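You operate a simulated robot arm through the tools that you are given. There is no shell and no other tool.

You are at the controls of a simulated robot arm. One attempt, no reset.

TASK
Count 100 lollo seeds into the white dish.
Fine: none in the spill cup; swing the spout back over it; tin and dish stay on the counter, its knob left at 100.

The check looks at the end state, three seconds after you hand in, the way a careful person would. Anything else that was tipped, shoved, dropped, spilled or broken makes it a failure.

THE ROBOT
A 7-joint arm with a two-finger parallel gripper, fixed in place. Base frame: the origin is at the foot of the arm, x ahead of it, y to its left, z up. Units: mm, rad, N and s.
With the tool pointing down near the work surface it reaches from about 440 to 920 mm from the base axis. Its first joint turns from -2.496 to 2.496 rad. Payload 3 kg.
The TCP is the grasp point between the finger pads, 30 mm short of the fingertips. In the tool frame z runs along the fingers and y along their closing line. Largest opening 94 mm; finger width 28, thickness 10; the body of the gripper, 50 by 96 mm, starts 55 mm behind the TCP.
Orientation is that of the tool frame in the base frame, as a unit quaternion [x, y, z, w]. With the fingers straight down and closing along the base's y, the tool's x points along the base's -x, its y along +y and its z along -z.

THE INTERFACE
- The arm moves only by the tool move_arm. Its argument "rows" is a list of rows, each a list of 3 entries, a list of its own where there are three numbers: the gripper command, from -1 (fully open) to 1 (shut), values between in proportion, then the shift along the base's x, y, z in m, then the turn, a rotation vector about the base's x, y, z in rad. In form: [[jaw, [tx, ty, tz], [ax, ay, az]], ...]. A call has 1 to 20 rows; each row is the pose to reach, as a shift and turn from the pose commanded when the call began. A row lasts 0.2 s, in which the tool goes at most 50 mm and 0.15 rad; a call with a longer step from one row to the next is refused whole, and so is a gripper value outside its range. Where a pose cannot be reached the arm comes as near as it can. A force on the tool above 40 N (or 10 N above the force at the start of the call, whichever is more), or a blocked arm, ends the call early, and 0.2 s more pass. Each finger travels about 72 mm/s and halts on what it meets, pressing with about 28 N; the grip force reading is that of the motor and also rises with nothing between the fingers. The clock runs only during rows and for 0.2 s after the last one: add rows that repeat a pose to give the fingers time. It gives the time, the measured TCP pose, the force on the tool (base axes), the opening and the grip force at its end, in the units of the frame above (readings bear some noise), with the torque about the TCP (base axes, N m) and any sound that the robot's microphone picked up.
- Cameras (640 x 400 px; columns grow to the right, rows downward): "scene" is fixed at [399.5, 499.9, 1544]; the picture's right is [-0.75, -0.66, 0.00], its down [-0.60, 0.67, -0.44] and it looks along [0.29, -0.33, -0.90] (base axes); focal length 225 px, centre (320, 200). "wrist" rides on the gripper at [76, 14, -103] in the tool frame; the picture's right is [-0.18, 0.98, 0.00], its down [-0.75, -0.14, -0.64] and it looks along [-0.63, -0.12, 0.77] (tool axes); focal length 243 px, centre (320, 200).
- capture(camera): a new picture of that camera. It takes no simulated time.
- pixel_to_xyz(camera, pixels): for up to 12 pixels [column, row] of the newest picture of that camera ("zoom" is the newest enlarged one), the place [x, y, z] in the base frame of the surface seen there, good to about 2 mm. It takes no simulated time.
- close_up(camera, box): a new picture of the part [left, top, right, bottom] of that camera's present view, enlarged. It takes no simulated time.
- sign_off(): hands the job in; it is judged then, once.

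Open the gripper and draw the arm clear of the work before you hand the job in, unless the task says otherwise.

The tools are called after "Request:" as a command line: name --argument value ..., lists and objects as JSON in quotes. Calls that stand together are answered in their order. move_arm: Moves the arm, as the interface text tells. Its arguments: {"type":"object","properties":{"rows":{"type":"array"}},"required":["rows"]} The other tools are called the same way: capture (camera) takes a picture; pixel_to_xyz (camera, pixels) gives the place of the surface under pixels of a picture; close_up (camera, box) takes an enlarged picture of a part of a camera's view; sign_off () hands the job in.

At the start:

```text
t: 0.0
eef_pos: [523.2, 169.9, 1237.5]
ee_rot: [0.0, 1.0, 0.0, 0.0]
contact_force: [0.2, -0.7, -0.2]
torque: [0.03, -0.01, -0.01]
width: 93.7
gripper_force: 0.1
```

scene: 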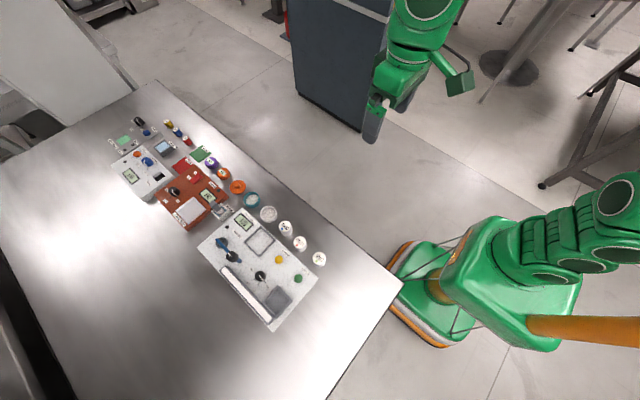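
wrist: 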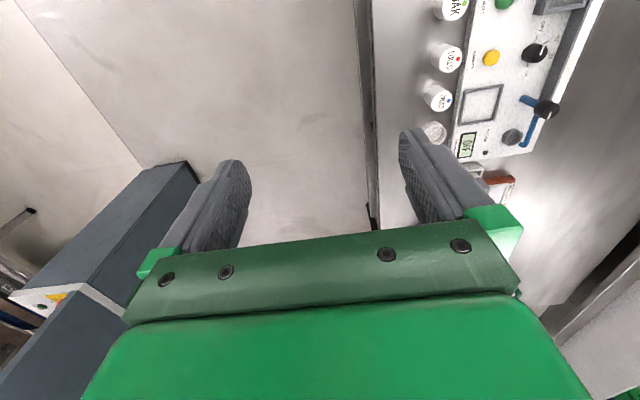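

The scene shows several instruments on the counter, around pixels (110-320, 110-330). I take enlarged views to read labels.

Request:
close_up --camera "scene" --box '[190, 190, 340, 335]'

Request:
close_up --camera "scene" --box '[100, 105, 250, 235]'

Request:
close_up --camera "wrist" --box '[400, 0, 620, 220]'

```text
2.76 times, centred on (265, 262) of scene
```

zoom: 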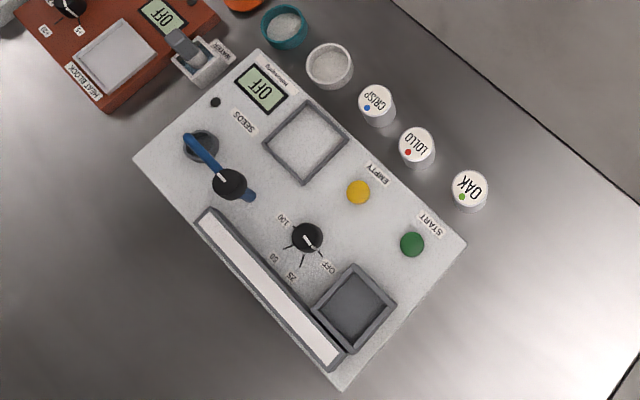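

```text
3.08 times, centred on (175, 170) of scene
```

zoom: 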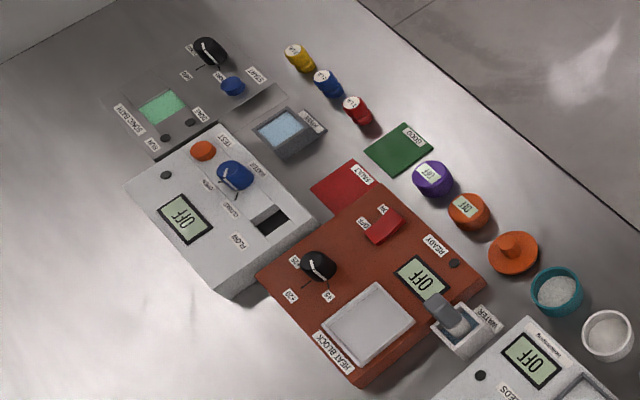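

```text
1.82 times, centred on (510, 110) of wrist
```

zoom: 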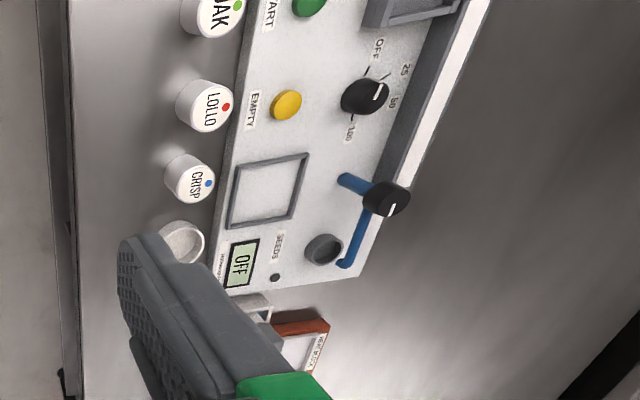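

I measure the key points of the counting machine in the scene picture before moving closer.

Request:
close_up --camera "scene" --box '[190, 190, 340, 335]'

Request:
pixel_to_xyz --camera "zoom" --pixels '[[230, 182], [201, 146], [305, 240], [305, 140], [358, 192], [412, 244], [355, 305], [330, 62], [375, 97], [417, 140], [470, 185], [290, 30]]'

Request:
pixel_to_xyz --camera "zoom" --pixels '[[133, 158], [256, 50], [466, 244], [342, 390], [205, 212], [335, 365], [249, 198], [187, 135], [320, 310], [390, 308], [354, 266], [350, 350]]'

```text
2.76 times, centred on (265, 262) of scene
```

zoom: 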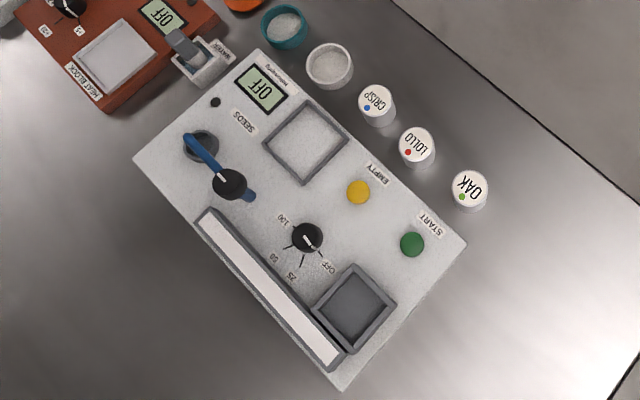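

```text
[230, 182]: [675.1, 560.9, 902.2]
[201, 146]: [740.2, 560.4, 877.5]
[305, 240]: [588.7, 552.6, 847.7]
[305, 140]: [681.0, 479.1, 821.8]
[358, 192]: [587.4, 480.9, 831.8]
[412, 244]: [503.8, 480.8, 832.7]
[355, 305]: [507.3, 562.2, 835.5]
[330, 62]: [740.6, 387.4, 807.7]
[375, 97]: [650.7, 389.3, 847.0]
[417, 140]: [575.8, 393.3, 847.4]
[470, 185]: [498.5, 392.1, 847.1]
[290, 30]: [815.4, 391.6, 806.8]
```

```text
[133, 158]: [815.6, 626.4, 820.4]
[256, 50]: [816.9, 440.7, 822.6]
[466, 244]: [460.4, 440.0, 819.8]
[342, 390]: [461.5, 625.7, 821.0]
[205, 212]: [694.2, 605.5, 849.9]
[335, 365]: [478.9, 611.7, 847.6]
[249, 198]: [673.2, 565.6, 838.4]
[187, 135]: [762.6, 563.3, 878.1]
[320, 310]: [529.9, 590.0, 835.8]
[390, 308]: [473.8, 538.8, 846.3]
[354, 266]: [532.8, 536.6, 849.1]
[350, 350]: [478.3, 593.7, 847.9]
```

The counting machine spans x 460–816, y 440–626, with top at z≈820; the spout knob is at (675,561). I move the arm above it to look with the wrist camera.

Request:
move_arm --rows '[[-1, [0, 0.045, -0.01], [0, 0, 0]], [-1, [0, 0.09, -0.02], [0, 0, 0]], [-1, [0, 0.135, -0.03], [0, 0, 0]], [-1, [0, 0.18, -0.04], [0, 0, 0]], [-1, [0, 0.225, -0.05], [0, 0, 0]], [-1, [0, 0.27, -0.06], [0, 0, 0]], [-1, [0, 0.31, -0.07], [0, 0, 0]], [-1, [0, 0.31, -0.11], [0, 0, 0]]]'

Request:
capture --camera "wrist"

Request:
capture --camera "scene"

```text
t: 1.8
eef_pos: [521.0, 480.8, 1126.7]
ee_rot: [0.001, 1.0, -0.001, 0.0]
contact_force: [-0.3, -0.7, 0.7]
torque: [0.02, 0.0, 0.02]
width: 94.0
gripper_force: 0.0
```

```text
taken
```

wrist: 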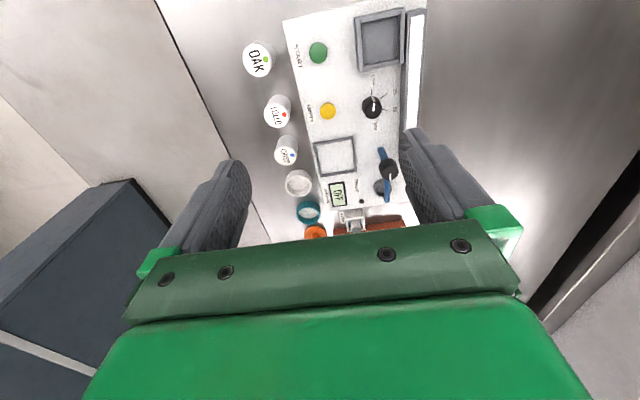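

```text
taken
```

scene: 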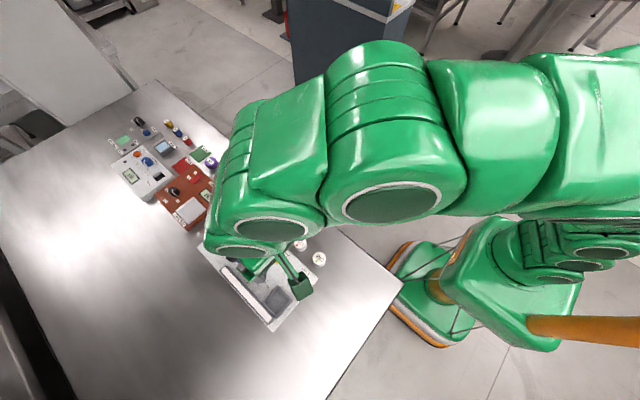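

The machine is in view at (285-425, 5-230). I enlarge it for the details.

Request:
close_up --camera "wrist" --box '[230, 0, 430, 125]'

Request:
close_up --camera "wrist" --box '[240, 110, 440, 240]'

```text
3.20 times, centred on (330, 62) of wrist
```

zoom: 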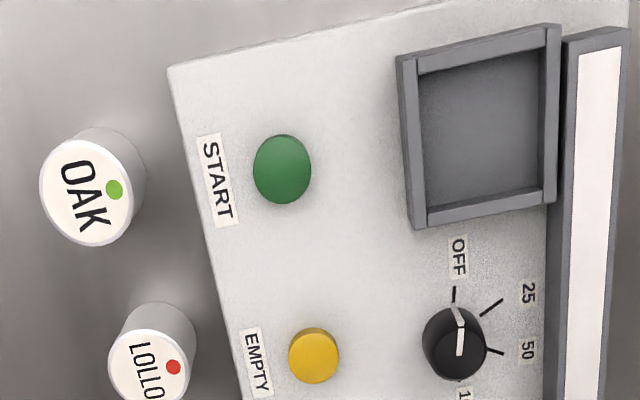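

```text
3.08 times, centred on (340, 175) of wrist
```

zoom: 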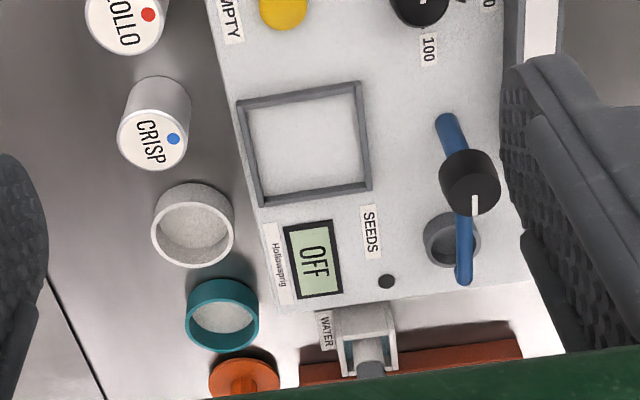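

I measure the tins, the dish, table height, the well and the knobs from this view.

Request:
pixel_to_xyz --camera "zoom" --pixels '[[120, 250], [155, 205], [235, 225], [195, 190], [197, 262], [192, 228], [128, 140], [188, 150], [158, 112], [150, 165], [305, 145], [305, 190]]'

Request:
pixel_to_xyz --camera "wrist" --pixels '[[264, 118], [290, 118], [277, 105], [277, 126], [371, 108], [319, 52], [328, 110], [380, 40], [358, 18], [405, 15], [362, 72], [404, 62]]'

```text
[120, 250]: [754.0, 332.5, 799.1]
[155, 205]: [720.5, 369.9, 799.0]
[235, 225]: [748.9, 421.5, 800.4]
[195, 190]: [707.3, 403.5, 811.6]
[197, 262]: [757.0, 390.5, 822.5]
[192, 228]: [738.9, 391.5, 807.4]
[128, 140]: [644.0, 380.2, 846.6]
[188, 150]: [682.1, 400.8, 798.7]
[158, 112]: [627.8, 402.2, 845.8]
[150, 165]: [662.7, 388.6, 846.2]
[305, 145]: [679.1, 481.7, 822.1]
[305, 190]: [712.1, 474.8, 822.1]
```

```text
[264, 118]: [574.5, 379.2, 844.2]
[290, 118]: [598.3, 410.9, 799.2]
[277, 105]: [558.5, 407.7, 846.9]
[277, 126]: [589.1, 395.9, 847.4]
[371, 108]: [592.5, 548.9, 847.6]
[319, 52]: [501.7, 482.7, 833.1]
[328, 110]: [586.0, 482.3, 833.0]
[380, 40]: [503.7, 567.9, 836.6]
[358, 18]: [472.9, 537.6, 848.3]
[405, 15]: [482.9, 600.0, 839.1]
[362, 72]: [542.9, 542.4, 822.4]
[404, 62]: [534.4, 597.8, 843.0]
```

Table is at z≈799, the LOLLO tin around (575,393) with top at 847, the well around (504,566). I go lower for a closer look at the well, to see whether it is a tin seat or a hopper.

Request:
move_arm --rows '[[-1, [-0.02, 0.02, -0.03], [0, 0, 0]], [-1, [-0.04, 0.04, -0.06], [0, 0, 0]], [-1, [-0.06, 0.06, -0.09], [0, 0, 0]], [-1, [-0.08, 0.08, -0.12], [0, 0, 0]], [-1, [-0.1, 0.1, -0.15], [0, 0, 0]], [-1, [-0.11, 0.1, -0.16], [0, 0, 0]]]'

Request:
capture --camera "wrist"

Request:
close_up --camera "wrist" --box '[220, 80, 420, 205]'

```text
t: 3.2
eef_pos: [411.1, 581.8, 968.0]
ee_rot: [0.001, 1.0, 0.0, 0.001]
contact_force: [-0.7, -0.6, 0.0]
torque: [0.04, -0.01, -0.01]
width: 94.2
gripper_force: 0.1
```

```text
taken
```

wrist: 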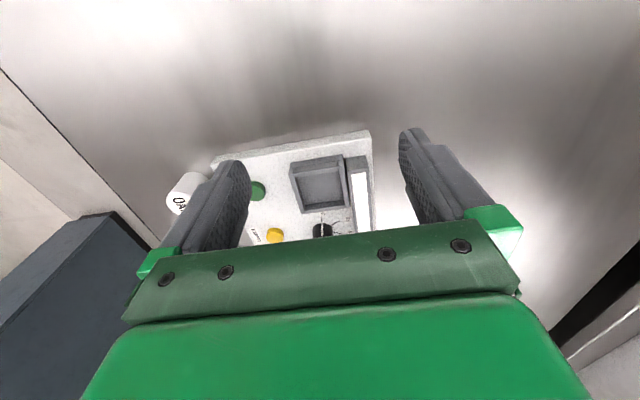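

```text
3.20 times, centred on (320, 142) of wrist
```

zoom: 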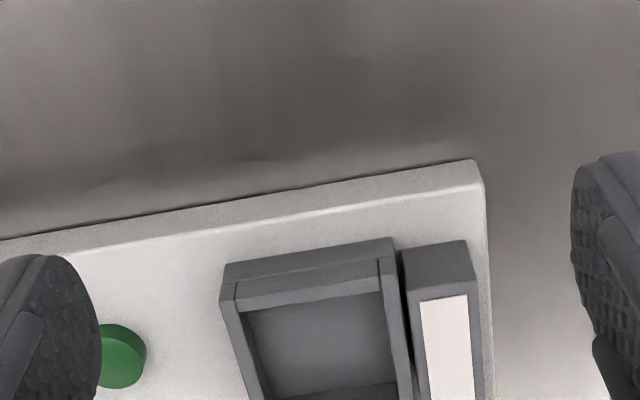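

The well at (320,183) is an open box next to the white strip. I measure the floor points to see whether it is flat.

Request:
close_up --camera "wrist" --box '[250, 140, 390, 230]'

Request:
pixel_to_xyz --camera "wrist" --pixels '[[305, 180], [335, 173], [311, 205], [340, 200], [322, 190], [290, 166], [341, 158], [300, 211], [352, 203], [355, 165], [360, 190], [365, 220]]'

```text
4.44 times, centred on (320, 185) of wrist
```

zoom: 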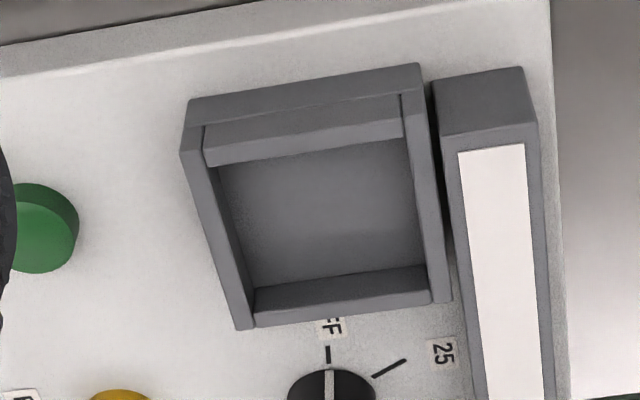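

```text
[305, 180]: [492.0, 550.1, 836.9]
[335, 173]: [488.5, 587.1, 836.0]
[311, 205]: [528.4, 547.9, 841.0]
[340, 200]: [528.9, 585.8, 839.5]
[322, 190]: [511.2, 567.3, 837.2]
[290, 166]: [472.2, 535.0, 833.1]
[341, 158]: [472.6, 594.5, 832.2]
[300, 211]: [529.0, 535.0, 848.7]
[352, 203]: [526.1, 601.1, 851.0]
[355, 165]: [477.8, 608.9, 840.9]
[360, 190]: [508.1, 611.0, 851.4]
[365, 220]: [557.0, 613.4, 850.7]
```

The well is a flat seat, ~50 mm square, floor 836 and walls 848, fitting a tin. Next I view the dial and its marks from closer.

Request:
move_arm --rows '[[-1, [0.045, -0.005, 0.0], [0, 0, 0]], [-1, [0.085, -0.01, 0.0], [0, 0, 0]], [-1, [0.085, -0.01, 0.0], [0, 0, 0]]]'

Request:
close_up --camera "wrist" --box '[250, 120, 400, 220]'

Request:
close_up --camera "wrist" --box '[240, 150, 400, 250]'

```text
t: 4.0
eef_pos: [498.5, 569.3, 966.4]
ee_rot: [0.0, 1.0, 0.0, -0.001]
contact_force: [-0.7, 0.5, 0.4]
torque: [0.05, -0.03, -0.01]
width: 93.9
gripper_force: 0.1
```

```text
4.00 times, centred on (325, 170) of wrist
```

zoom: 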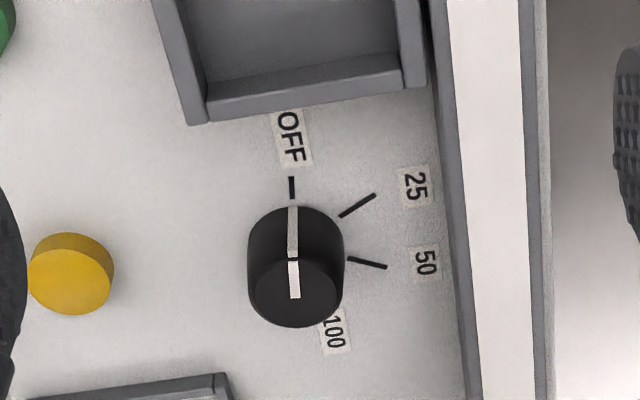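

```text
4.00 times, centred on (320, 200) of wrist
```

zoom: 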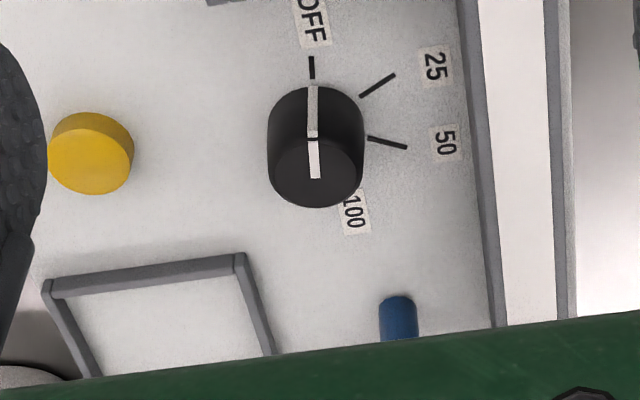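

Request:
pixel_to_xyz --camera "zoom" --pixels '[[311, 60], [311, 78], [362, 96], [393, 75], [370, 138], [405, 147], [312, 25], [436, 66], [445, 142], [355, 212], [313, 145], [316, 178]]'

Request:
pixel_to_xyz --camera "zoom" --pixels '[[268, 168], [363, 170], [316, 205], [316, 140], [365, 180]]'

```text
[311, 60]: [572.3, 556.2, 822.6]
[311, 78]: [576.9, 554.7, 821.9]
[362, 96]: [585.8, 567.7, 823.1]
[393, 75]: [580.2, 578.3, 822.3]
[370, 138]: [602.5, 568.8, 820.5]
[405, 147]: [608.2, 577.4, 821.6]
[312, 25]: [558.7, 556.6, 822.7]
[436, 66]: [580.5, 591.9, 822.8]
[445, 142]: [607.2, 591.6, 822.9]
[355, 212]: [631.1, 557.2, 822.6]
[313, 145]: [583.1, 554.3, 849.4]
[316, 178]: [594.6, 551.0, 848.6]
```

```text
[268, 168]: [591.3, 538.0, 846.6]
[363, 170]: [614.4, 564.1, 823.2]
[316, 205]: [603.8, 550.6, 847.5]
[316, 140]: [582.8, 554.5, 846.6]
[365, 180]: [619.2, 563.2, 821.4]
```

Dial centre is about (593,553), top z 848, marks: OFF toward -x, 25/50 toward +y, 100 toward +x, so a half turn clockwise. I go above it with the jaws half open and yawed +45°, then check.

Request:
move_arm --rows '[[-1, [0.03, -0.005, 0.0], [0, 0, 0.13]], [-0.5, [0.06, -0.01, 0.0], [0, 0, 0.26]], [0, [0.0945, -0.0163, 0.0], [0, 0, 0.39]], [0, [0.0945, -0.0163, -0.02], [0, 0, 0.52]], [0, [0.0945, -0.0163, -0.04], [0, 0, 0.65]], [0, [0.0945, -0.0163, -0.05], [0, 0, 0.785]], [0, [0.0945, -0.0163, -0.05], [0, 0, 0.785]]]'

Request:
capture --camera "wrist"

```text
t: 5.6
eef_pos: [593.3, 553.8, 916.7]
ee_rot: [-0.383, 0.924, 0.0, 0.0]
contact_force: [0.8, -0.2, -0.4]
torque: [0.0, -0.03, 0.01]
width: 47.0
gripper_force: 0.1
```

```text
taken
```

wrist: 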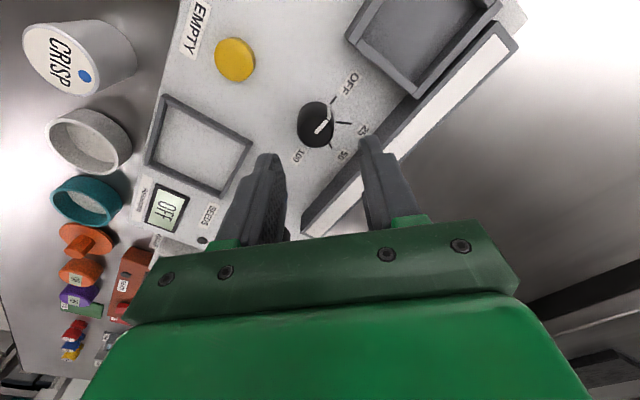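

The knob appears at (315,123) between the fingers; I check its location from here.

Request:
close_up --camera "wrist" --box '[270, 80, 370, 170]'

Request:
pixel_to_xyz --camera "zoom" --pixels '[[320, 290], [300, 250], [250, 250], [350, 280], [300, 200]]'

```text
4.44 times, centred on (320, 125) of wrist
```

zoom: 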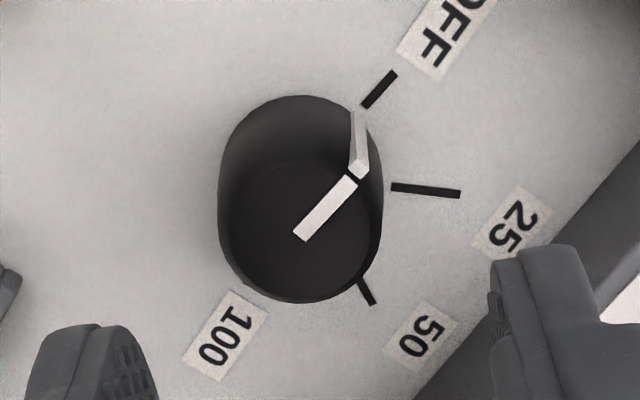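

```text
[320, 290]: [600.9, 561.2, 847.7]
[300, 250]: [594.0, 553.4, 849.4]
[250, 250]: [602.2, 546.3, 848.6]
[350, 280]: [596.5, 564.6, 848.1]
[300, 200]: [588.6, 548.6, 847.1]
```

The knob top face centre is near (592,552.5). I descend to z≈858, close, and turn -90° while holding, watching readings.

Request:
move_arm --rows '[[0, [-0.001, -0.001, -0.03], [0, 0, 0]], [0, [-0.001, -0.001, -0.059], [0, 0, 0]], [0, [-0.001, -0.001, -0.059], [0, 0, 0]], [0.6, [-0.001, -0.001, -0.059], [0, 0, 0]], [0.6, [-0.001, -0.001, -0.059], [0, 0, 0]]]'

```text
t: 6.8
eef_pos: [592.1, 550.9, 857.5]
ee_rot: [-0.382, 0.924, -0.001, 0.001]
contact_force: [18.9, -18.1, -2.3]
torque: [-0.54, -0.48, -0.01]
width: 33.7
gripper_force: 13.1
```

Contact force (19,-18) shows only the finger on the +x,-y side touching, so the knob centre lies that way. I shift about 3 mm in that direction while closing.

Request:
move_arm --rows '[[0.6, [0.0015, -0.0015, 0], [0, 0, 0]], [0.6, [0.0025, -0.0025, 0], [0, 0, 0]], [0.6, [0.0025, -0.0025, 0], [0, 0, 0]]]'

Request:
capture --camera "wrist"

```text
t: 7.6
eef_pos: [594.0, 549.8, 858.8]
ee_rot: [-0.382, 0.924, 0.0, 0.0]
contact_force: [13.9, -14.1, -8.2]
torque: [-0.34, -0.33, 0.02]
width: 30.4
gripper_force: 10.5
```

```text
taken
```

wrist: 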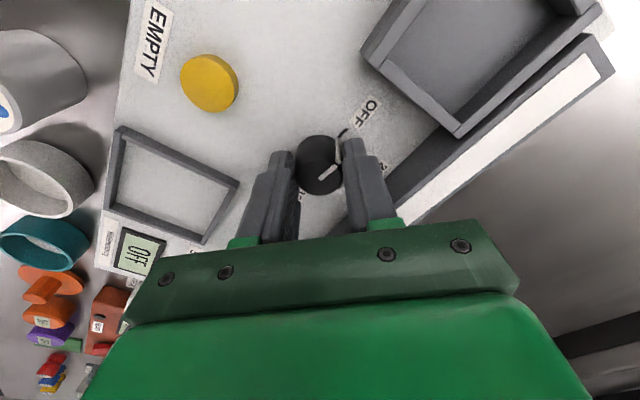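

The knob is at (320,165), nearly held on both sides, width 30.4 with residual side force. I shift another ~2 mm the same way.

Request:
move_arm --rows '[[0.6, [0.001, -0.001, 0], [0, 0, 0]], [0.6, [0.002, -0.002, 0], [0, 0, 0]], [0.6, [0.002, -0.002, 0], [0, 0, 0]]]'

Request:
close_up --camera "wrist" --box '[260, 120, 380, 210]'

```text
t: 8.4
eef_pos: [594.0, 549.7, 858.3]
ee_rot: [-0.383, 0.924, 0.001, 0.0]
contact_force: [-6.5, 8.9, -10.6]
torque: [0.33, 0.13, 0.06]
width: 28.7
gripper_force: 45.1
```

```text
4.44 times, centred on (320, 165) of wrist
```

zoom: 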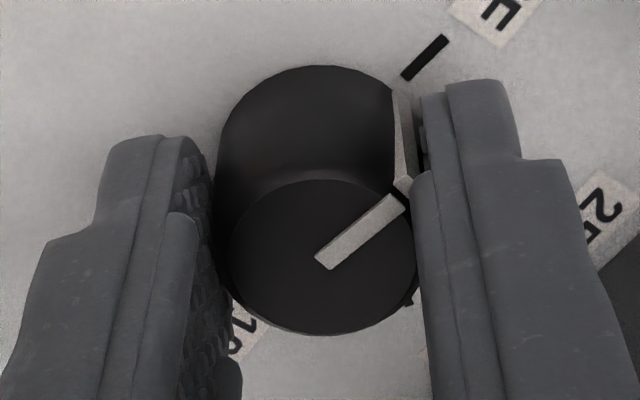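

The knob is gripped at 28.7 mm width. I turn it -90° in small steps, holding position.

Request:
move_arm --rows '[[0.8, [-0.0012, 0.001, 0], [0, 0, -0.1]], [0.8, [-0.0012, 0.001, 0], [0, 0, -0.22]], [0.8, [-0.0012, 0.001, 0], [0, 0, -0.34]], [0.8, [-0.0012, 0.001, 0], [0, 0, -0.46]], [0.8, [-0.0012, 0.001, 0], [0, 0, -0.58]], [0.8, [-0.0012, 0.001, 0], [0, 0, -0.7]]]'

Request:
capture --camera "wrist"

```text
t: 9.8
eef_pos: [594.0, 550.1, 859.9]
ee_rot: [-0.042, 0.999, -0.001, 0.001]
contact_force: [-6.0, 28.6, -21.9]
torque: [0.85, 0.39, 0.04]
width: 28.9
gripper_force: 45.7
```

```text
taken
```

wrist: 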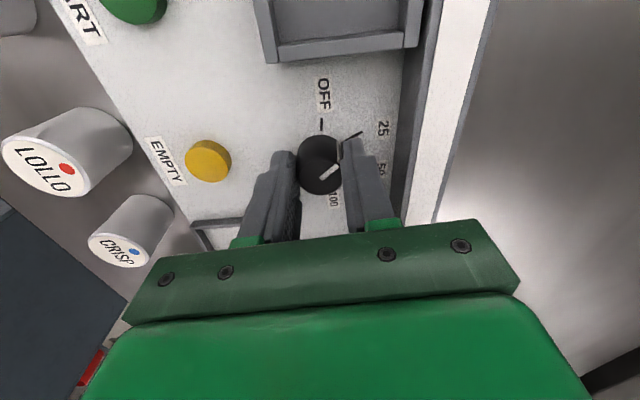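

The knob turns with the tool (pointer heading to 25). I ease the side force by shifting +y slightly and continue turning.

Request:
move_arm --rows '[[0.8, [0, 0.0015, -0.001], [0, 0, 0]], [0.8, [0, 0.0025, -0.002], [0, 0, -0.12]], [0.8, [0, 0.0025, -0.002], [0, 0, -0.24]], [0.8, [0, 0.0025, -0.002], [0, 0, -0.36]], [0.8, [0, 0.0025, -0.002], [0, 0, -0.48]]]'

Request:
capture --camera "wrist"

```text
t: 10.7
eef_pos: [594.9, 550.8, 858.7]
ee_rot: [0.093, 0.996, -0.001, 0.0]
contact_force: [-6.7, -7.6, 5.3]
torque: [-0.35, 0.02, -0.02]
width: 29.1
gripper_force: 44.9
stopped in row 4: the force on the tool passed its limit at 48 N (the readings are from after the stop); the commanded pose is now the measured one
```

```text
taken
```

wrist: 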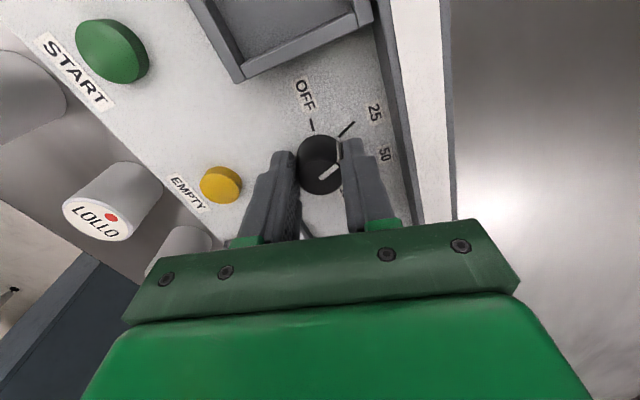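

Turned ~56° so far (pointer around the 25 mark) with forces now small. I continue in smaller steps from the re-zeroed pose.

Request:
move_arm --rows '[[0.8, [0, 0, 0], [0, 0, -0.08]], [0.8, [0, 0, 0], [0, 0, -0.16]], [0.8, [0, 0, 0], [0, 0, -0.24]], [0.8, [0, 0, 0], [0, 0, -0.32]], [0.8, [0, 0, 0], [0, 0, -0.4]]]'

```text
t: 11.9
eef_pos: [594.1, 551.2, 858.2]
ee_rot: [0.289, 0.957, -0.001, -0.001]
contact_force: [-7.9, -7.0, 10.5]
torque: [-0.06, 0.37, -0.01]
width: 29.1
gripper_force: 45.1
```

Smooth; yaw is now -34°, forces low. I continue turning.

Request:
move_arm --rows '[[0.8, [0, 0, 0], [0, 0, -0.08]], [0.8, [0, 0, 0], [0, 0, -0.16]], [0.8, [0, 0, 0], [0, 0, -0.24]], [0.8, [0, 0, 0], [0, 0, -0.32]], [0.8, [0, 0, 0], [0, 0, -0.4]]]'

Request:
capture --camera "wrist"

```text
t: 13.1
eef_pos: [594.9, 551.6, 858.0]
ee_rot: [0.473, 0.881, 0.001, -0.001]
contact_force: [10.4, 22.9, 9.1]
torque: [0.67, -0.39, -0.02]
width: 28.6
gripper_force: 44.7
```

```text
taken
```

wrist: 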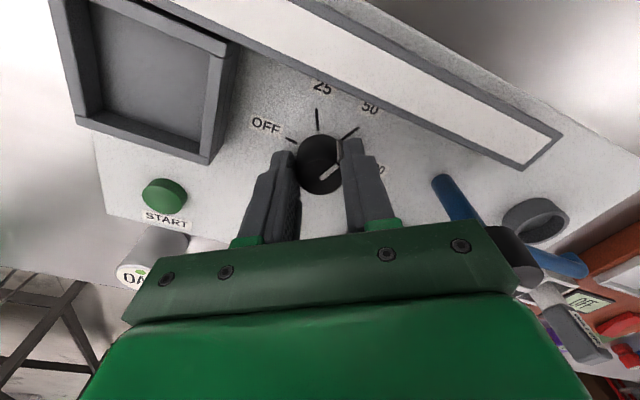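

Turned ~101° in total; pointer is near 50. I open, lift, yaw back and look before regripping.

Request:
move_arm --rows '[[0.3, [0, 0, 0], [0, 0, 0]], [0.1, [0, 0, 0], [0, 0, 0]], [0, [0, 0, 0.02], [0, 0, 0]], [0, [0, 0, 0.055], [0, 0, 0]], [0, [0, 0, 0.055], [0, 0, 0.14]], [0, [0, 0, 0.055], [0, 0, 0.28]], [0, [0, 0, 0.055], [0, 0, 0.42]], [0, [0, 0, 0.055], [0, 0, 0.56]], [0, [0, 0, 0.055], [0, 0, 0.7]], [0, [0, 0, 0.055], [0, 0, 0.84]], [0, [0, 0, 0.055], [0, 0, 0.98]], [0, [0, 0, 0.055], [0, 0, 1.12]], [0, [0, 0, 0.055], [0, 0, 1.26]], [0, [0, 0, 0.055], [0, 0, 1.4]], [0, [0, 0, 0.055], [0, 0, 1.54]], [0, [0, 0, 0.055], [0, 0, 1.54]]]'

Request:
capture --camera "wrist"

Request:
close_up --camera "wrist" --box '[260, 70, 380, 160]'

```text
t: 16.5
eef_pos: [593.8, 551.4, 913.0]
ee_rot: [-0.273, 0.962, -0.001, 0.001]
contact_force: [-0.1, -1.2, -0.3]
torque: [0.02, -0.01, 0.0]
width: 47.0
gripper_force: 0.1
```

```text
taken
```

wrist: 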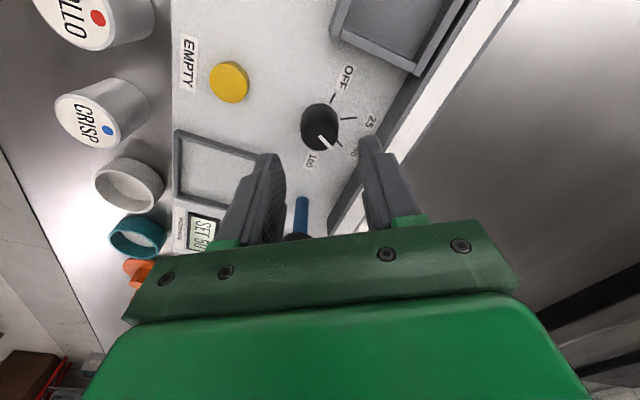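

```text
4.44 times, centred on (320, 115) of wrist
```

zoom: 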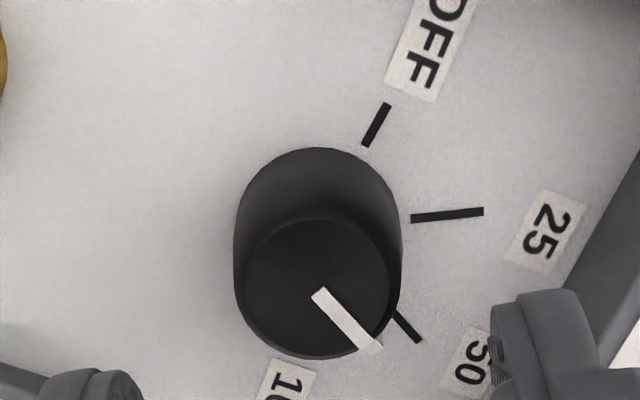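

The pointer sits at 50 and the display changed to something like "SET 50". I measure the knob top centre again and regrip.

Request:
pixel_to_xyz --camera "zoom" --pixels '[[317, 260], [290, 290], [270, 290], [360, 270], [300, 330], [305, 245]]'

Request:
move_arm --rows '[[0, [0.001, 0, -0.03], [0, 0, 0]], [0, [0.001, 0, -0.055], [0, 0, 0]], [0, [0.001, 0, -0.055], [0, 0, 0]], [0.6, [0.001, 0, -0.055], [0, 0, 0]], [0.6, [0.001, 0, -0.055], [0, 0, 0]]]'

```text
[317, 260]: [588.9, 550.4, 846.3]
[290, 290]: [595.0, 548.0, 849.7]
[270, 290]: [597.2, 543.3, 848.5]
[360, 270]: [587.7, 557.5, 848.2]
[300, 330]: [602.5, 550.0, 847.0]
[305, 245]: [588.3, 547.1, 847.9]
```

```text
t: 17.7
eef_pos: [596.3, 550.6, 858.2]
ee_rot: [-0.273, 0.962, -0.001, 0.0]
contact_force: [0.3, 0.7, -4.7]
torque: [0.13, -0.23, 0.02]
width: 28.7
gripper_force: 44.8
```

Clean grip, low forces. I turn a further ~60° (-1.05 rad) to reach 100.

Request:
move_arm --rows '[[0.8, [0, 0, 0], [0, 0, -0.1]], [0.8, [0, 0, 0], [0, 0, -0.2]], [0.8, [0, 0, 0], [0, 0, -0.3]], [0.8, [0, 0, 0], [0, 0, -0.4]], [0.8, [0, 0, 0], [0, 0, -0.5]], [0.8, [0, 0, 0], [0, 0, -0.6]]]'

```text
t: 19.1
eef_pos: [595.9, 549.9, 856.6]
ee_rot: [0.024, 1.0, -0.001, 0.0]
contact_force: [11.7, 4.3, -11.0]
torque: [0.23, 0.26, 0.0]
width: 28.9
gripper_force: 44.9
```

Turning well with modest force; I complete the remaining 0.45 rad and release.

Request:
move_arm --rows '[[0.8, [-0.001, 0, 0], [0, 0, -0.1]], [0.8, [-0.001, 0, 0], [0, 0, -0.2]], [0.8, [-0.001, 0, 0], [0, 0, -0.3]], [0.8, [-0.001, 0, 0], [0, 0, -0.4]], [0.8, [-0.001, 0, 0], [0, 0, -0.47]], [0.4, [-0.001, 0, 0], [0, 0, -0.47]], [0.0, [-0.001, 0, 0], [0, 0, -0.47]], [0, [-0.001, 0, 0.03], [0, 0, -0.47]], [0, [-0.001, 0, 0.07], [0, 0, -0.47]], [0, [-0.001, 0, 0.1], [0, 0, -0.35]], [0, [-0.001, 0, 0.11], [0, 0, -0.22]], [0, [-0.001, 0, 0.11], [0, 0, -0.09]], [0, [-0.001, 0, 0.11], [0, 0, 0.048]], [0, [-0.001, 0, 0.11], [0, 0, 0.048]]]'

Request:
capture --camera "wrist"

Request:
close_up --camera "wrist" --box '[220, 70, 380, 230]'

```text
t: 22.1
eef_pos: [592.6, 551.2, 968.4]
ee_rot: [-0.001, 1.0, 0.0, 0.0]
contact_force: [0.0, 0.0, 0.8]
torque: [0.01, 0.02, -0.01]
width: 47.0
gripper_force: 0.1
```

```text
taken
```

wrist: 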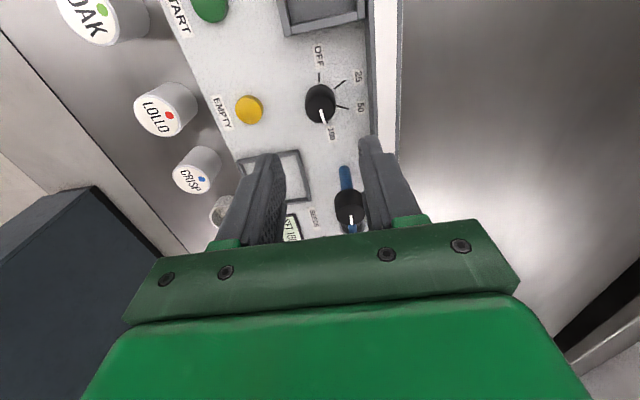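

```text
2.50 times, centred on (300, 150) of wrist
```

zoom: 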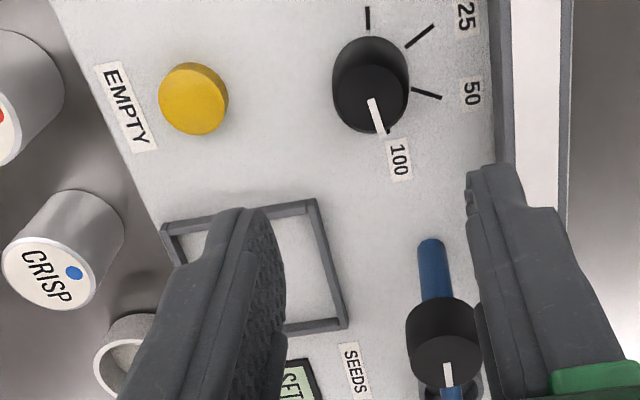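

The pointer is near 100. I move back and up to read the display.

Request:
move_arm --rows '[[-0.3, [-0.03, -0.02, 0.03], [0, 0, 0]], [-0.6, [-0.07, -0.04, 0.04], [0, 0, 0]], [-1, [-0.1, -0.06, 0.05], [0, 0, 0]], [-1, [-0.1, -0.06, 0.05], [0, 0, 0]]]'

Request:
close_up --camera "wrist" --box '[240, 70, 420, 230]'

Request:
capture --camera "wrist"

```text
t: 23.1
eef_pos: [495.5, 493.8, 1020.5]
ee_rot: [0.0, 1.0, -0.001, 0.0]
contact_force: [0.3, -0.3, 0.0]
torque: [0.03, 0.0, 0.04]
width: 93.8
gripper_force: 0.1
```

```text
2.50 times, centred on (330, 150) of wrist
```

zoom: 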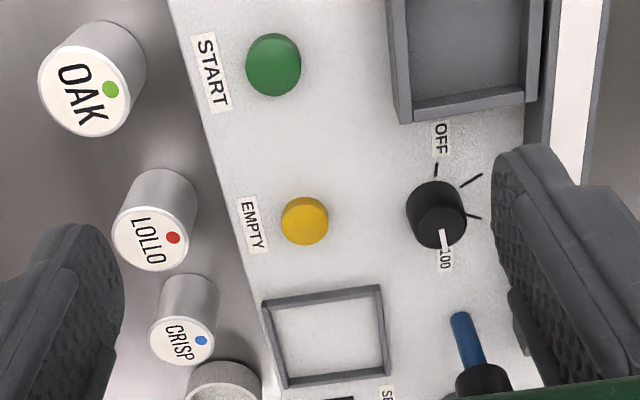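

```text
taken
```

wrist: 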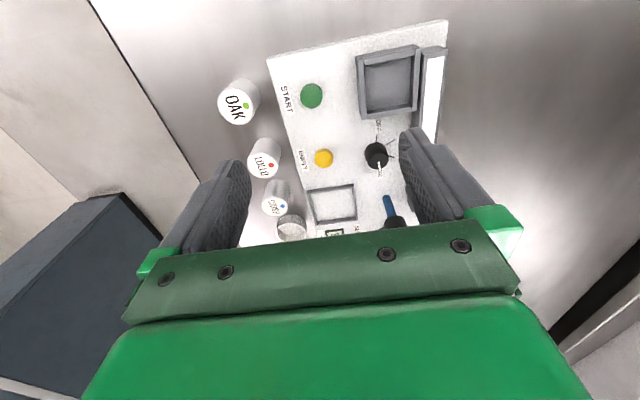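

I try the scene camera for the display.

Request:
capture --camera "scene"

Request:
close_up --camera "scene" --box '[190, 190, 340, 335]'

```text
taken
```

scene: 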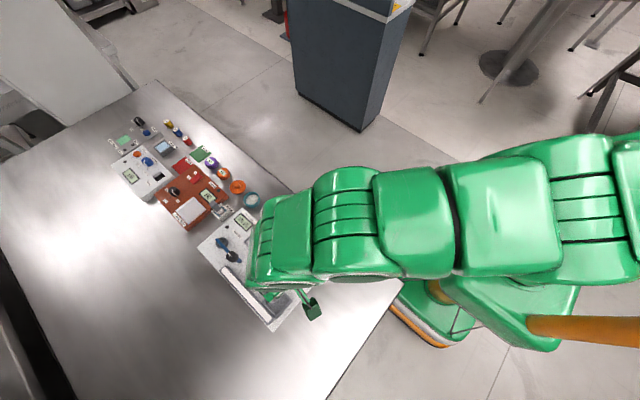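

```text
2.76 times, centred on (265, 262) of scene
```

zoom: 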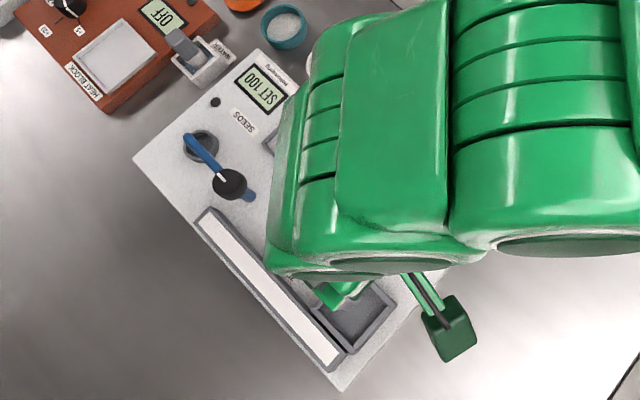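

Display reads "SET 100". Now I measure the LOLLO tin and the seat precisely from this view.

Request:
close_up --camera "wrist" --box '[340, 30, 440, 130]'

Request:
pixel_to_xyz --camera "wrist" --pixels '[[358, 56], [416, 46], [367, 117], [420, 107], [390, 50], [393, 113], [361, 85], [417, 78], [370, 88], [412, 80], [388, 68], [391, 105]]'

Request:
close_up --camera "wrist" --box '[220, 120, 320, 250]'

```text
4.00 times, centred on (390, 80) of wrist
```

zoom: 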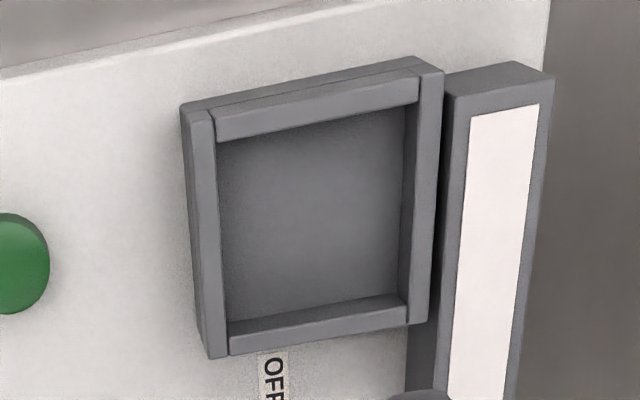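

```text
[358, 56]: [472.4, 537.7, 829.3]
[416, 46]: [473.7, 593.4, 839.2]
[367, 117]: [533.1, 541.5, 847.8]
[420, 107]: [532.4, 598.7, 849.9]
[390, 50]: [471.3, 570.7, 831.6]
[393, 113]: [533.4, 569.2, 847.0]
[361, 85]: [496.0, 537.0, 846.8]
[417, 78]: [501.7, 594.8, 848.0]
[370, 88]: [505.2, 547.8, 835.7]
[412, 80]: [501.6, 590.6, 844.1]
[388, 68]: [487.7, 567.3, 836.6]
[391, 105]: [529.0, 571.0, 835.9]
```

```text
3.08 times, centred on (270, 185) of wrist
```

zoom: 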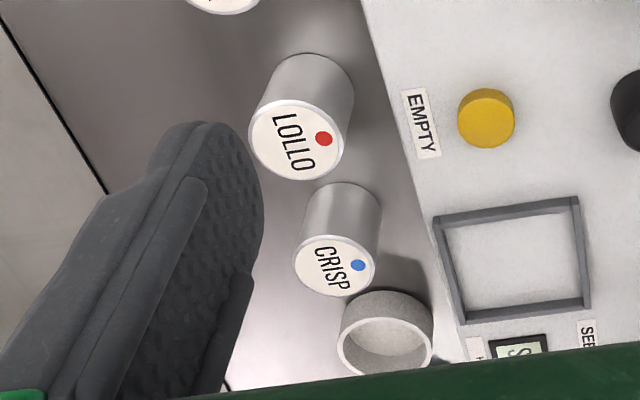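

Seat centre is about (503.5,566). I query the LOLLO lid edges and the white dish edges.

Request:
pixel_to_xyz --camera "zoom" --pixels '[[295, 140], [252, 135], [338, 150], [290, 105], [297, 176], [340, 338], [430, 335], [385, 372], [385, 315], [388, 345], [461, 215], [525, 262]]'

```text
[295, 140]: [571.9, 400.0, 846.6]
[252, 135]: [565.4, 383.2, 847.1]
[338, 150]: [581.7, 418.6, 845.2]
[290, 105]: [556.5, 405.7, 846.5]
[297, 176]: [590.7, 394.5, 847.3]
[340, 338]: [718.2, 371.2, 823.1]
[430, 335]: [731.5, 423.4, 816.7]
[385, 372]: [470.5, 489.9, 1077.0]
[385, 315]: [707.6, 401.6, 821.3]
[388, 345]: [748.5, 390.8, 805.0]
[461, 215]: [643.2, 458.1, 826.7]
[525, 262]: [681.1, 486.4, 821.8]
```

LOLLO lid centre ≈ (573.5,400.5), diameter ≈38–40. I'll grip it closing along x (yaw -90°), for clearance from the machine edge; first move above it.

Request:
move_arm --rows '[[-1, [0.01, -0.01, 0], [0, 0, -0.14]], [-1, [0.02, -0.02, 0], [0, 0, -0.28]], [-1, [0.03, -0.03, 0], [0, 0, -0.42]], [-1, [0.04, -0.04, 0], [0, 0, -0.56]], [-0.6, [0.05, -0.05, 0], [0, 0, -0.7]], [-0.2, [0.06, -0.06, 0], [0, 0, -0.84]], [-0.2, [0.07, -0.07, -0.01], [0, 0, -0.98]], [-0.2, [0.078, -0.08, -0.03], [0, 0, -1.12]], [-0.2, [0.078, -0.09, -0.05], [0, 0, -1.26]], [-0.2, [0.078, -0.0933, -0.07], [0, 0, -1.4]], [-0.2, [0.078, -0.0933, -0.07], [0, 0, -1.54]], [-0.2, [0.078, -0.0933, -0.07], [0, 0, -1.571]], [-0.2, [0.078, -0.0933, -0.07], [0, 0, -1.571]]]'

Request:
capture --camera "wrist"

```text
t: 25.9
eef_pos: [570.9, 398.3, 948.2]
ee_rot: [0.707, 0.707, -0.001, -0.001]
contact_force: [-0.5, 0.1, -0.3]
torque: [-0.02, 0.04, 0.0]
width: 56.3
gripper_force: 0.0
```

```text
taken
```

wrist: 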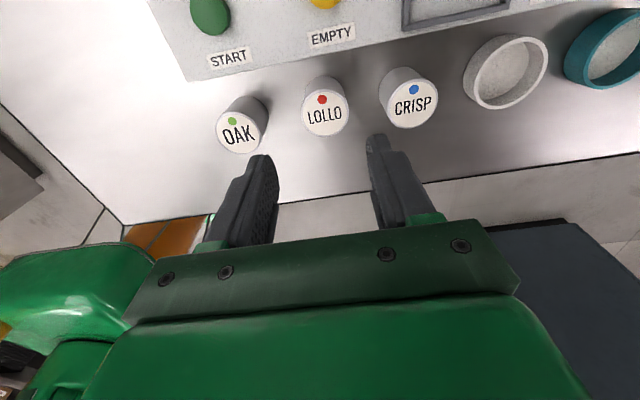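

I can see LOLLO lid at (326,113) and the white dish at (506,72). Measure both from here.

Request:
close_up --camera "wrist" --box '[280, 60, 380, 150]'

Request:
pixel_to_xyz --camera "wrist" --pixels '[[326, 114], [304, 115], [348, 112], [325, 95], [327, 134], [467, 80], [545, 60], [496, 105], [518, 40], [506, 72], [545, 75], [478, 50]]'

```text
4.44 times, centred on (330, 105) of wrist
```

zoom: 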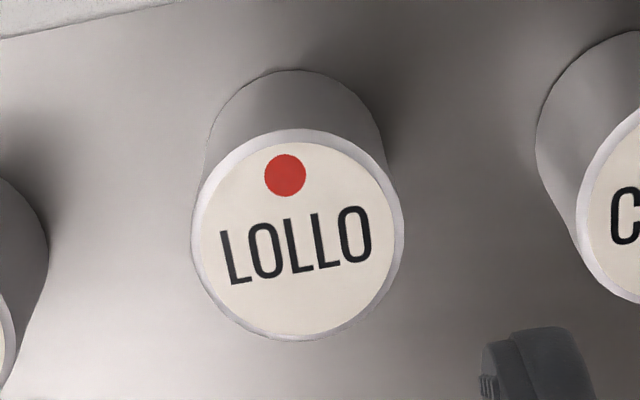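

```text
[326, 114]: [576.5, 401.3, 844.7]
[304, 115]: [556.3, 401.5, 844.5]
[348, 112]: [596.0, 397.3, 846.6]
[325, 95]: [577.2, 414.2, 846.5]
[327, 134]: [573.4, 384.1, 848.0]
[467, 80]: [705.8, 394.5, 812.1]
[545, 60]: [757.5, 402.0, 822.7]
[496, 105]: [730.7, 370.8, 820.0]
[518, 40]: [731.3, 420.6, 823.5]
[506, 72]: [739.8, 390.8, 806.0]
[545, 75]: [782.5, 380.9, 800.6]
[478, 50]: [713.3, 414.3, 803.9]
```

Tin centre ≈ (575.5,399.5). I descend around it to z≈850 and close.

Request:
move_arm --rows '[[-0.2, [0.0035, 0.001, -0.04], [0, 0, 0]], [-0.2, [0.0035, 0.001, -0.08], [0, 0, 0]], [-0.2, [0.0035, 0.001, -0.098], [0, 0, 0]], [-0.2, [0.0035, 0.001, -0.098], [0, 0, 0]], [0.6, [0.0035, 0.001, -0.098], [0, 0, 0]], [0.6, [0.0035, 0.001, -0.098], [0, 0, 0]], [0.6, [0.0035, 0.001, -0.098], [0, 0, 0]]]'

Request:
capture --camera "wrist"

```text
t: 27.5
eef_pos: [572.9, 399.3, 849.7]
ee_rot: [0.707, 0.707, 0.0, 0.0]
contact_force: [1.0, 0.8, 1.5]
torque: [0.08, 0.0, 0.02]
width: 39.6
gripper_force: 28.0
```

```text
taken
```

wrist: 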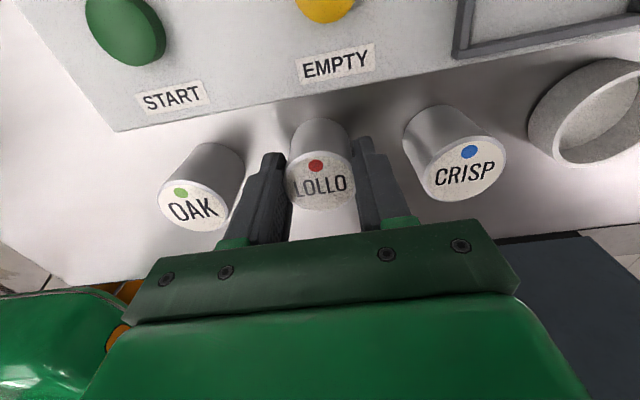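

Tin held at 39.6 mm width. I lift it 90 mm and check the grip.

Request:
move_arm --rows '[[0.6, [0, 0, 0.02], [0, 0, 0]], [0.6, [0, 0, 0.05], [0, 0, 0]], [0.6, [0, 0, 0.09], [0, 0, 0]], [0.6, [-0.015, 0.04, 0.09], [0, 0, 0]], [0.6, [-0.03, 0.08, 0.09], [0, 0, 0]], [0.6, [-0.045, 0.12, 0.09], [0, 0, 0]], [0.6, [-0.06, 0.15, 0.09], [0, 0, 0]], [0.6, [-0.07, 0.166, 0.09], [0, 0, 0]], [0.6, [-0.07, 0.166, 0.09], [0, 0, 0]]]'

Request:
capture --camera "wrist"

Request:
capture --camera "scene"

```text
t: 29.5
eef_pos: [506.2, 565.4, 939.4]
ee_rot: [0.708, 0.707, -0.001, -0.001]
contact_force: [0.5, 0.2, 0.4]
torque: [0.01, 0.03, -0.02]
width: 18.8
gripper_force: 0.0
```

```text
taken
```

wrist: 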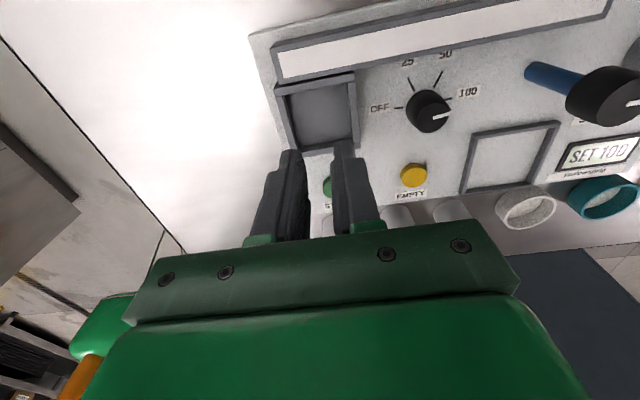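

```text
taken
```

scene: 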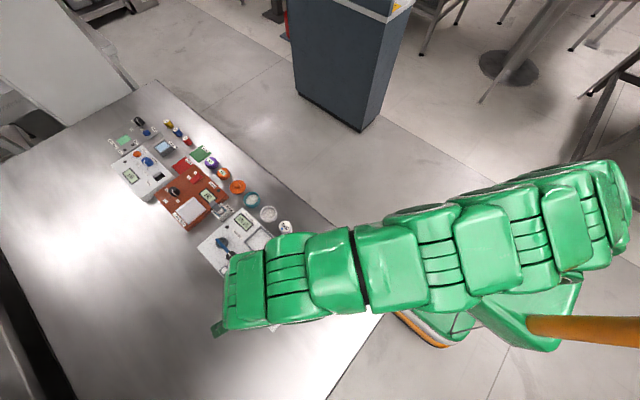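

The fingers are at 18.8 mm: the tin slipped out. I go back and up to find it.

Request:
move_arm --rows '[[0.3, [0, 0.0, 0.04], [0, 0, 0]], [0.0, [0, 0.0, 0.08], [0, 0, 0]], [-0.2, [0, 0.0, 0.1], [0, 0, 0]], [-0.2, [0, -0.04, 0.1], [0, 0, 0]], [-0.2, [0.02, -0.08, 0.1], [0, 0, 0]], [-0.2, [0.04, -0.12, 0.1], [0, 0, 0]], [-0.2, [0.04, -0.12, 0.1], [0, 0, 0]]]'

Request:
capture --camera "wrist"

Request:
close_up --camera "scene" --box '[190, 190, 340, 335]'

```text
t: 31.1
eef_pos: [544.6, 443.1, 1039.9]
ee_rot: [0.707, 0.707, 0.0, -0.001]
contact_force: [-0.6, 0.7, -0.2]
torque: [0.0, 0.01, 0.04]
width: 56.4
gripper_force: 0.0
```

```text
taken
```

wrist: 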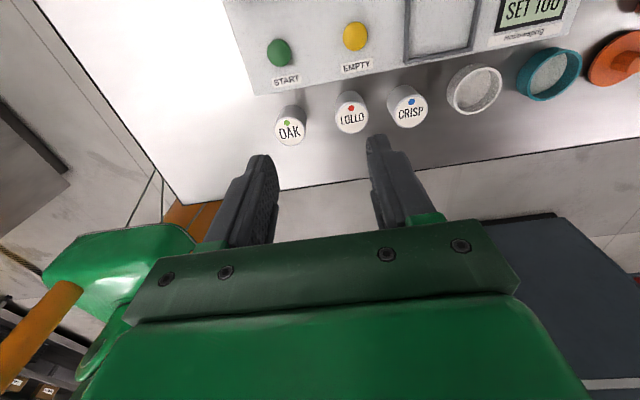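

```text
2.76 times, centred on (265, 262) of scene
```

zoom: 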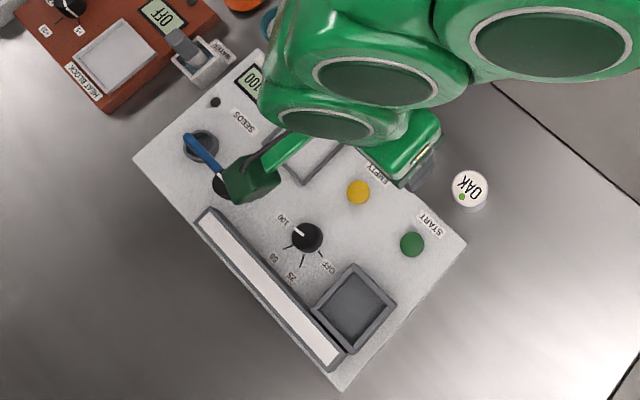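

The LOLLO tin is still standing in place at (351,115). I'll regrip it a little lower with full closing and lift slowly; first measure again.

Request:
pixel_to_xyz --camera "wrist" --pixels '[[335, 118], [368, 114], [350, 102], [352, 131], [351, 117]]'

Request:
move_arm --rows '[[-0.2, [0.015, -0.02, -0.03], [0, 0, 0]], [-0.2, [0.0295, -0.0425, -0.06], [0, 0, 0]], [-0.2, [0.0295, -0.0425, -0.1], [0, 0, 0]], [-0.2, [0.0295, -0.0425, -0.1], [0, 0, 0]]]'

Request:
close_up --camera "wrist" --box '[270, 60, 390, 160]'

```text
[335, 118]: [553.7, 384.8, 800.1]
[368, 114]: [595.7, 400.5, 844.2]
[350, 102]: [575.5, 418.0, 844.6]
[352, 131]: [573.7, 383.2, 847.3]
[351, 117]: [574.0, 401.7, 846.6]
```

```text
t: 32.1
eef_pos: [575.7, 401.4, 939.7]
ee_rot: [0.707, 0.707, 0.0, -0.001]
contact_force: [-0.1, -0.3, -0.4]
torque: [0.01, 0.0, 0.0]
width: 56.5
gripper_force: 0.0
```

```text
4.00 times, centred on (330, 110) of wrist
```

zoom: 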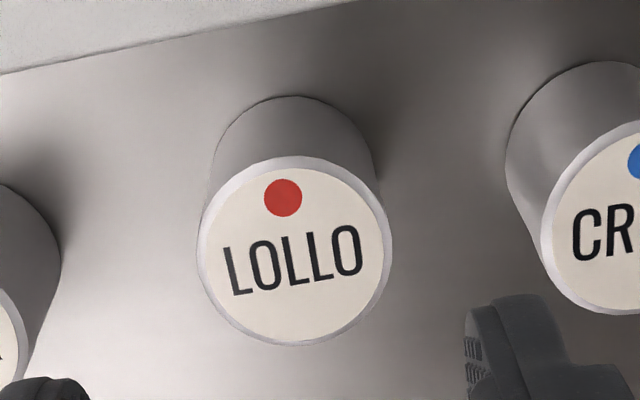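

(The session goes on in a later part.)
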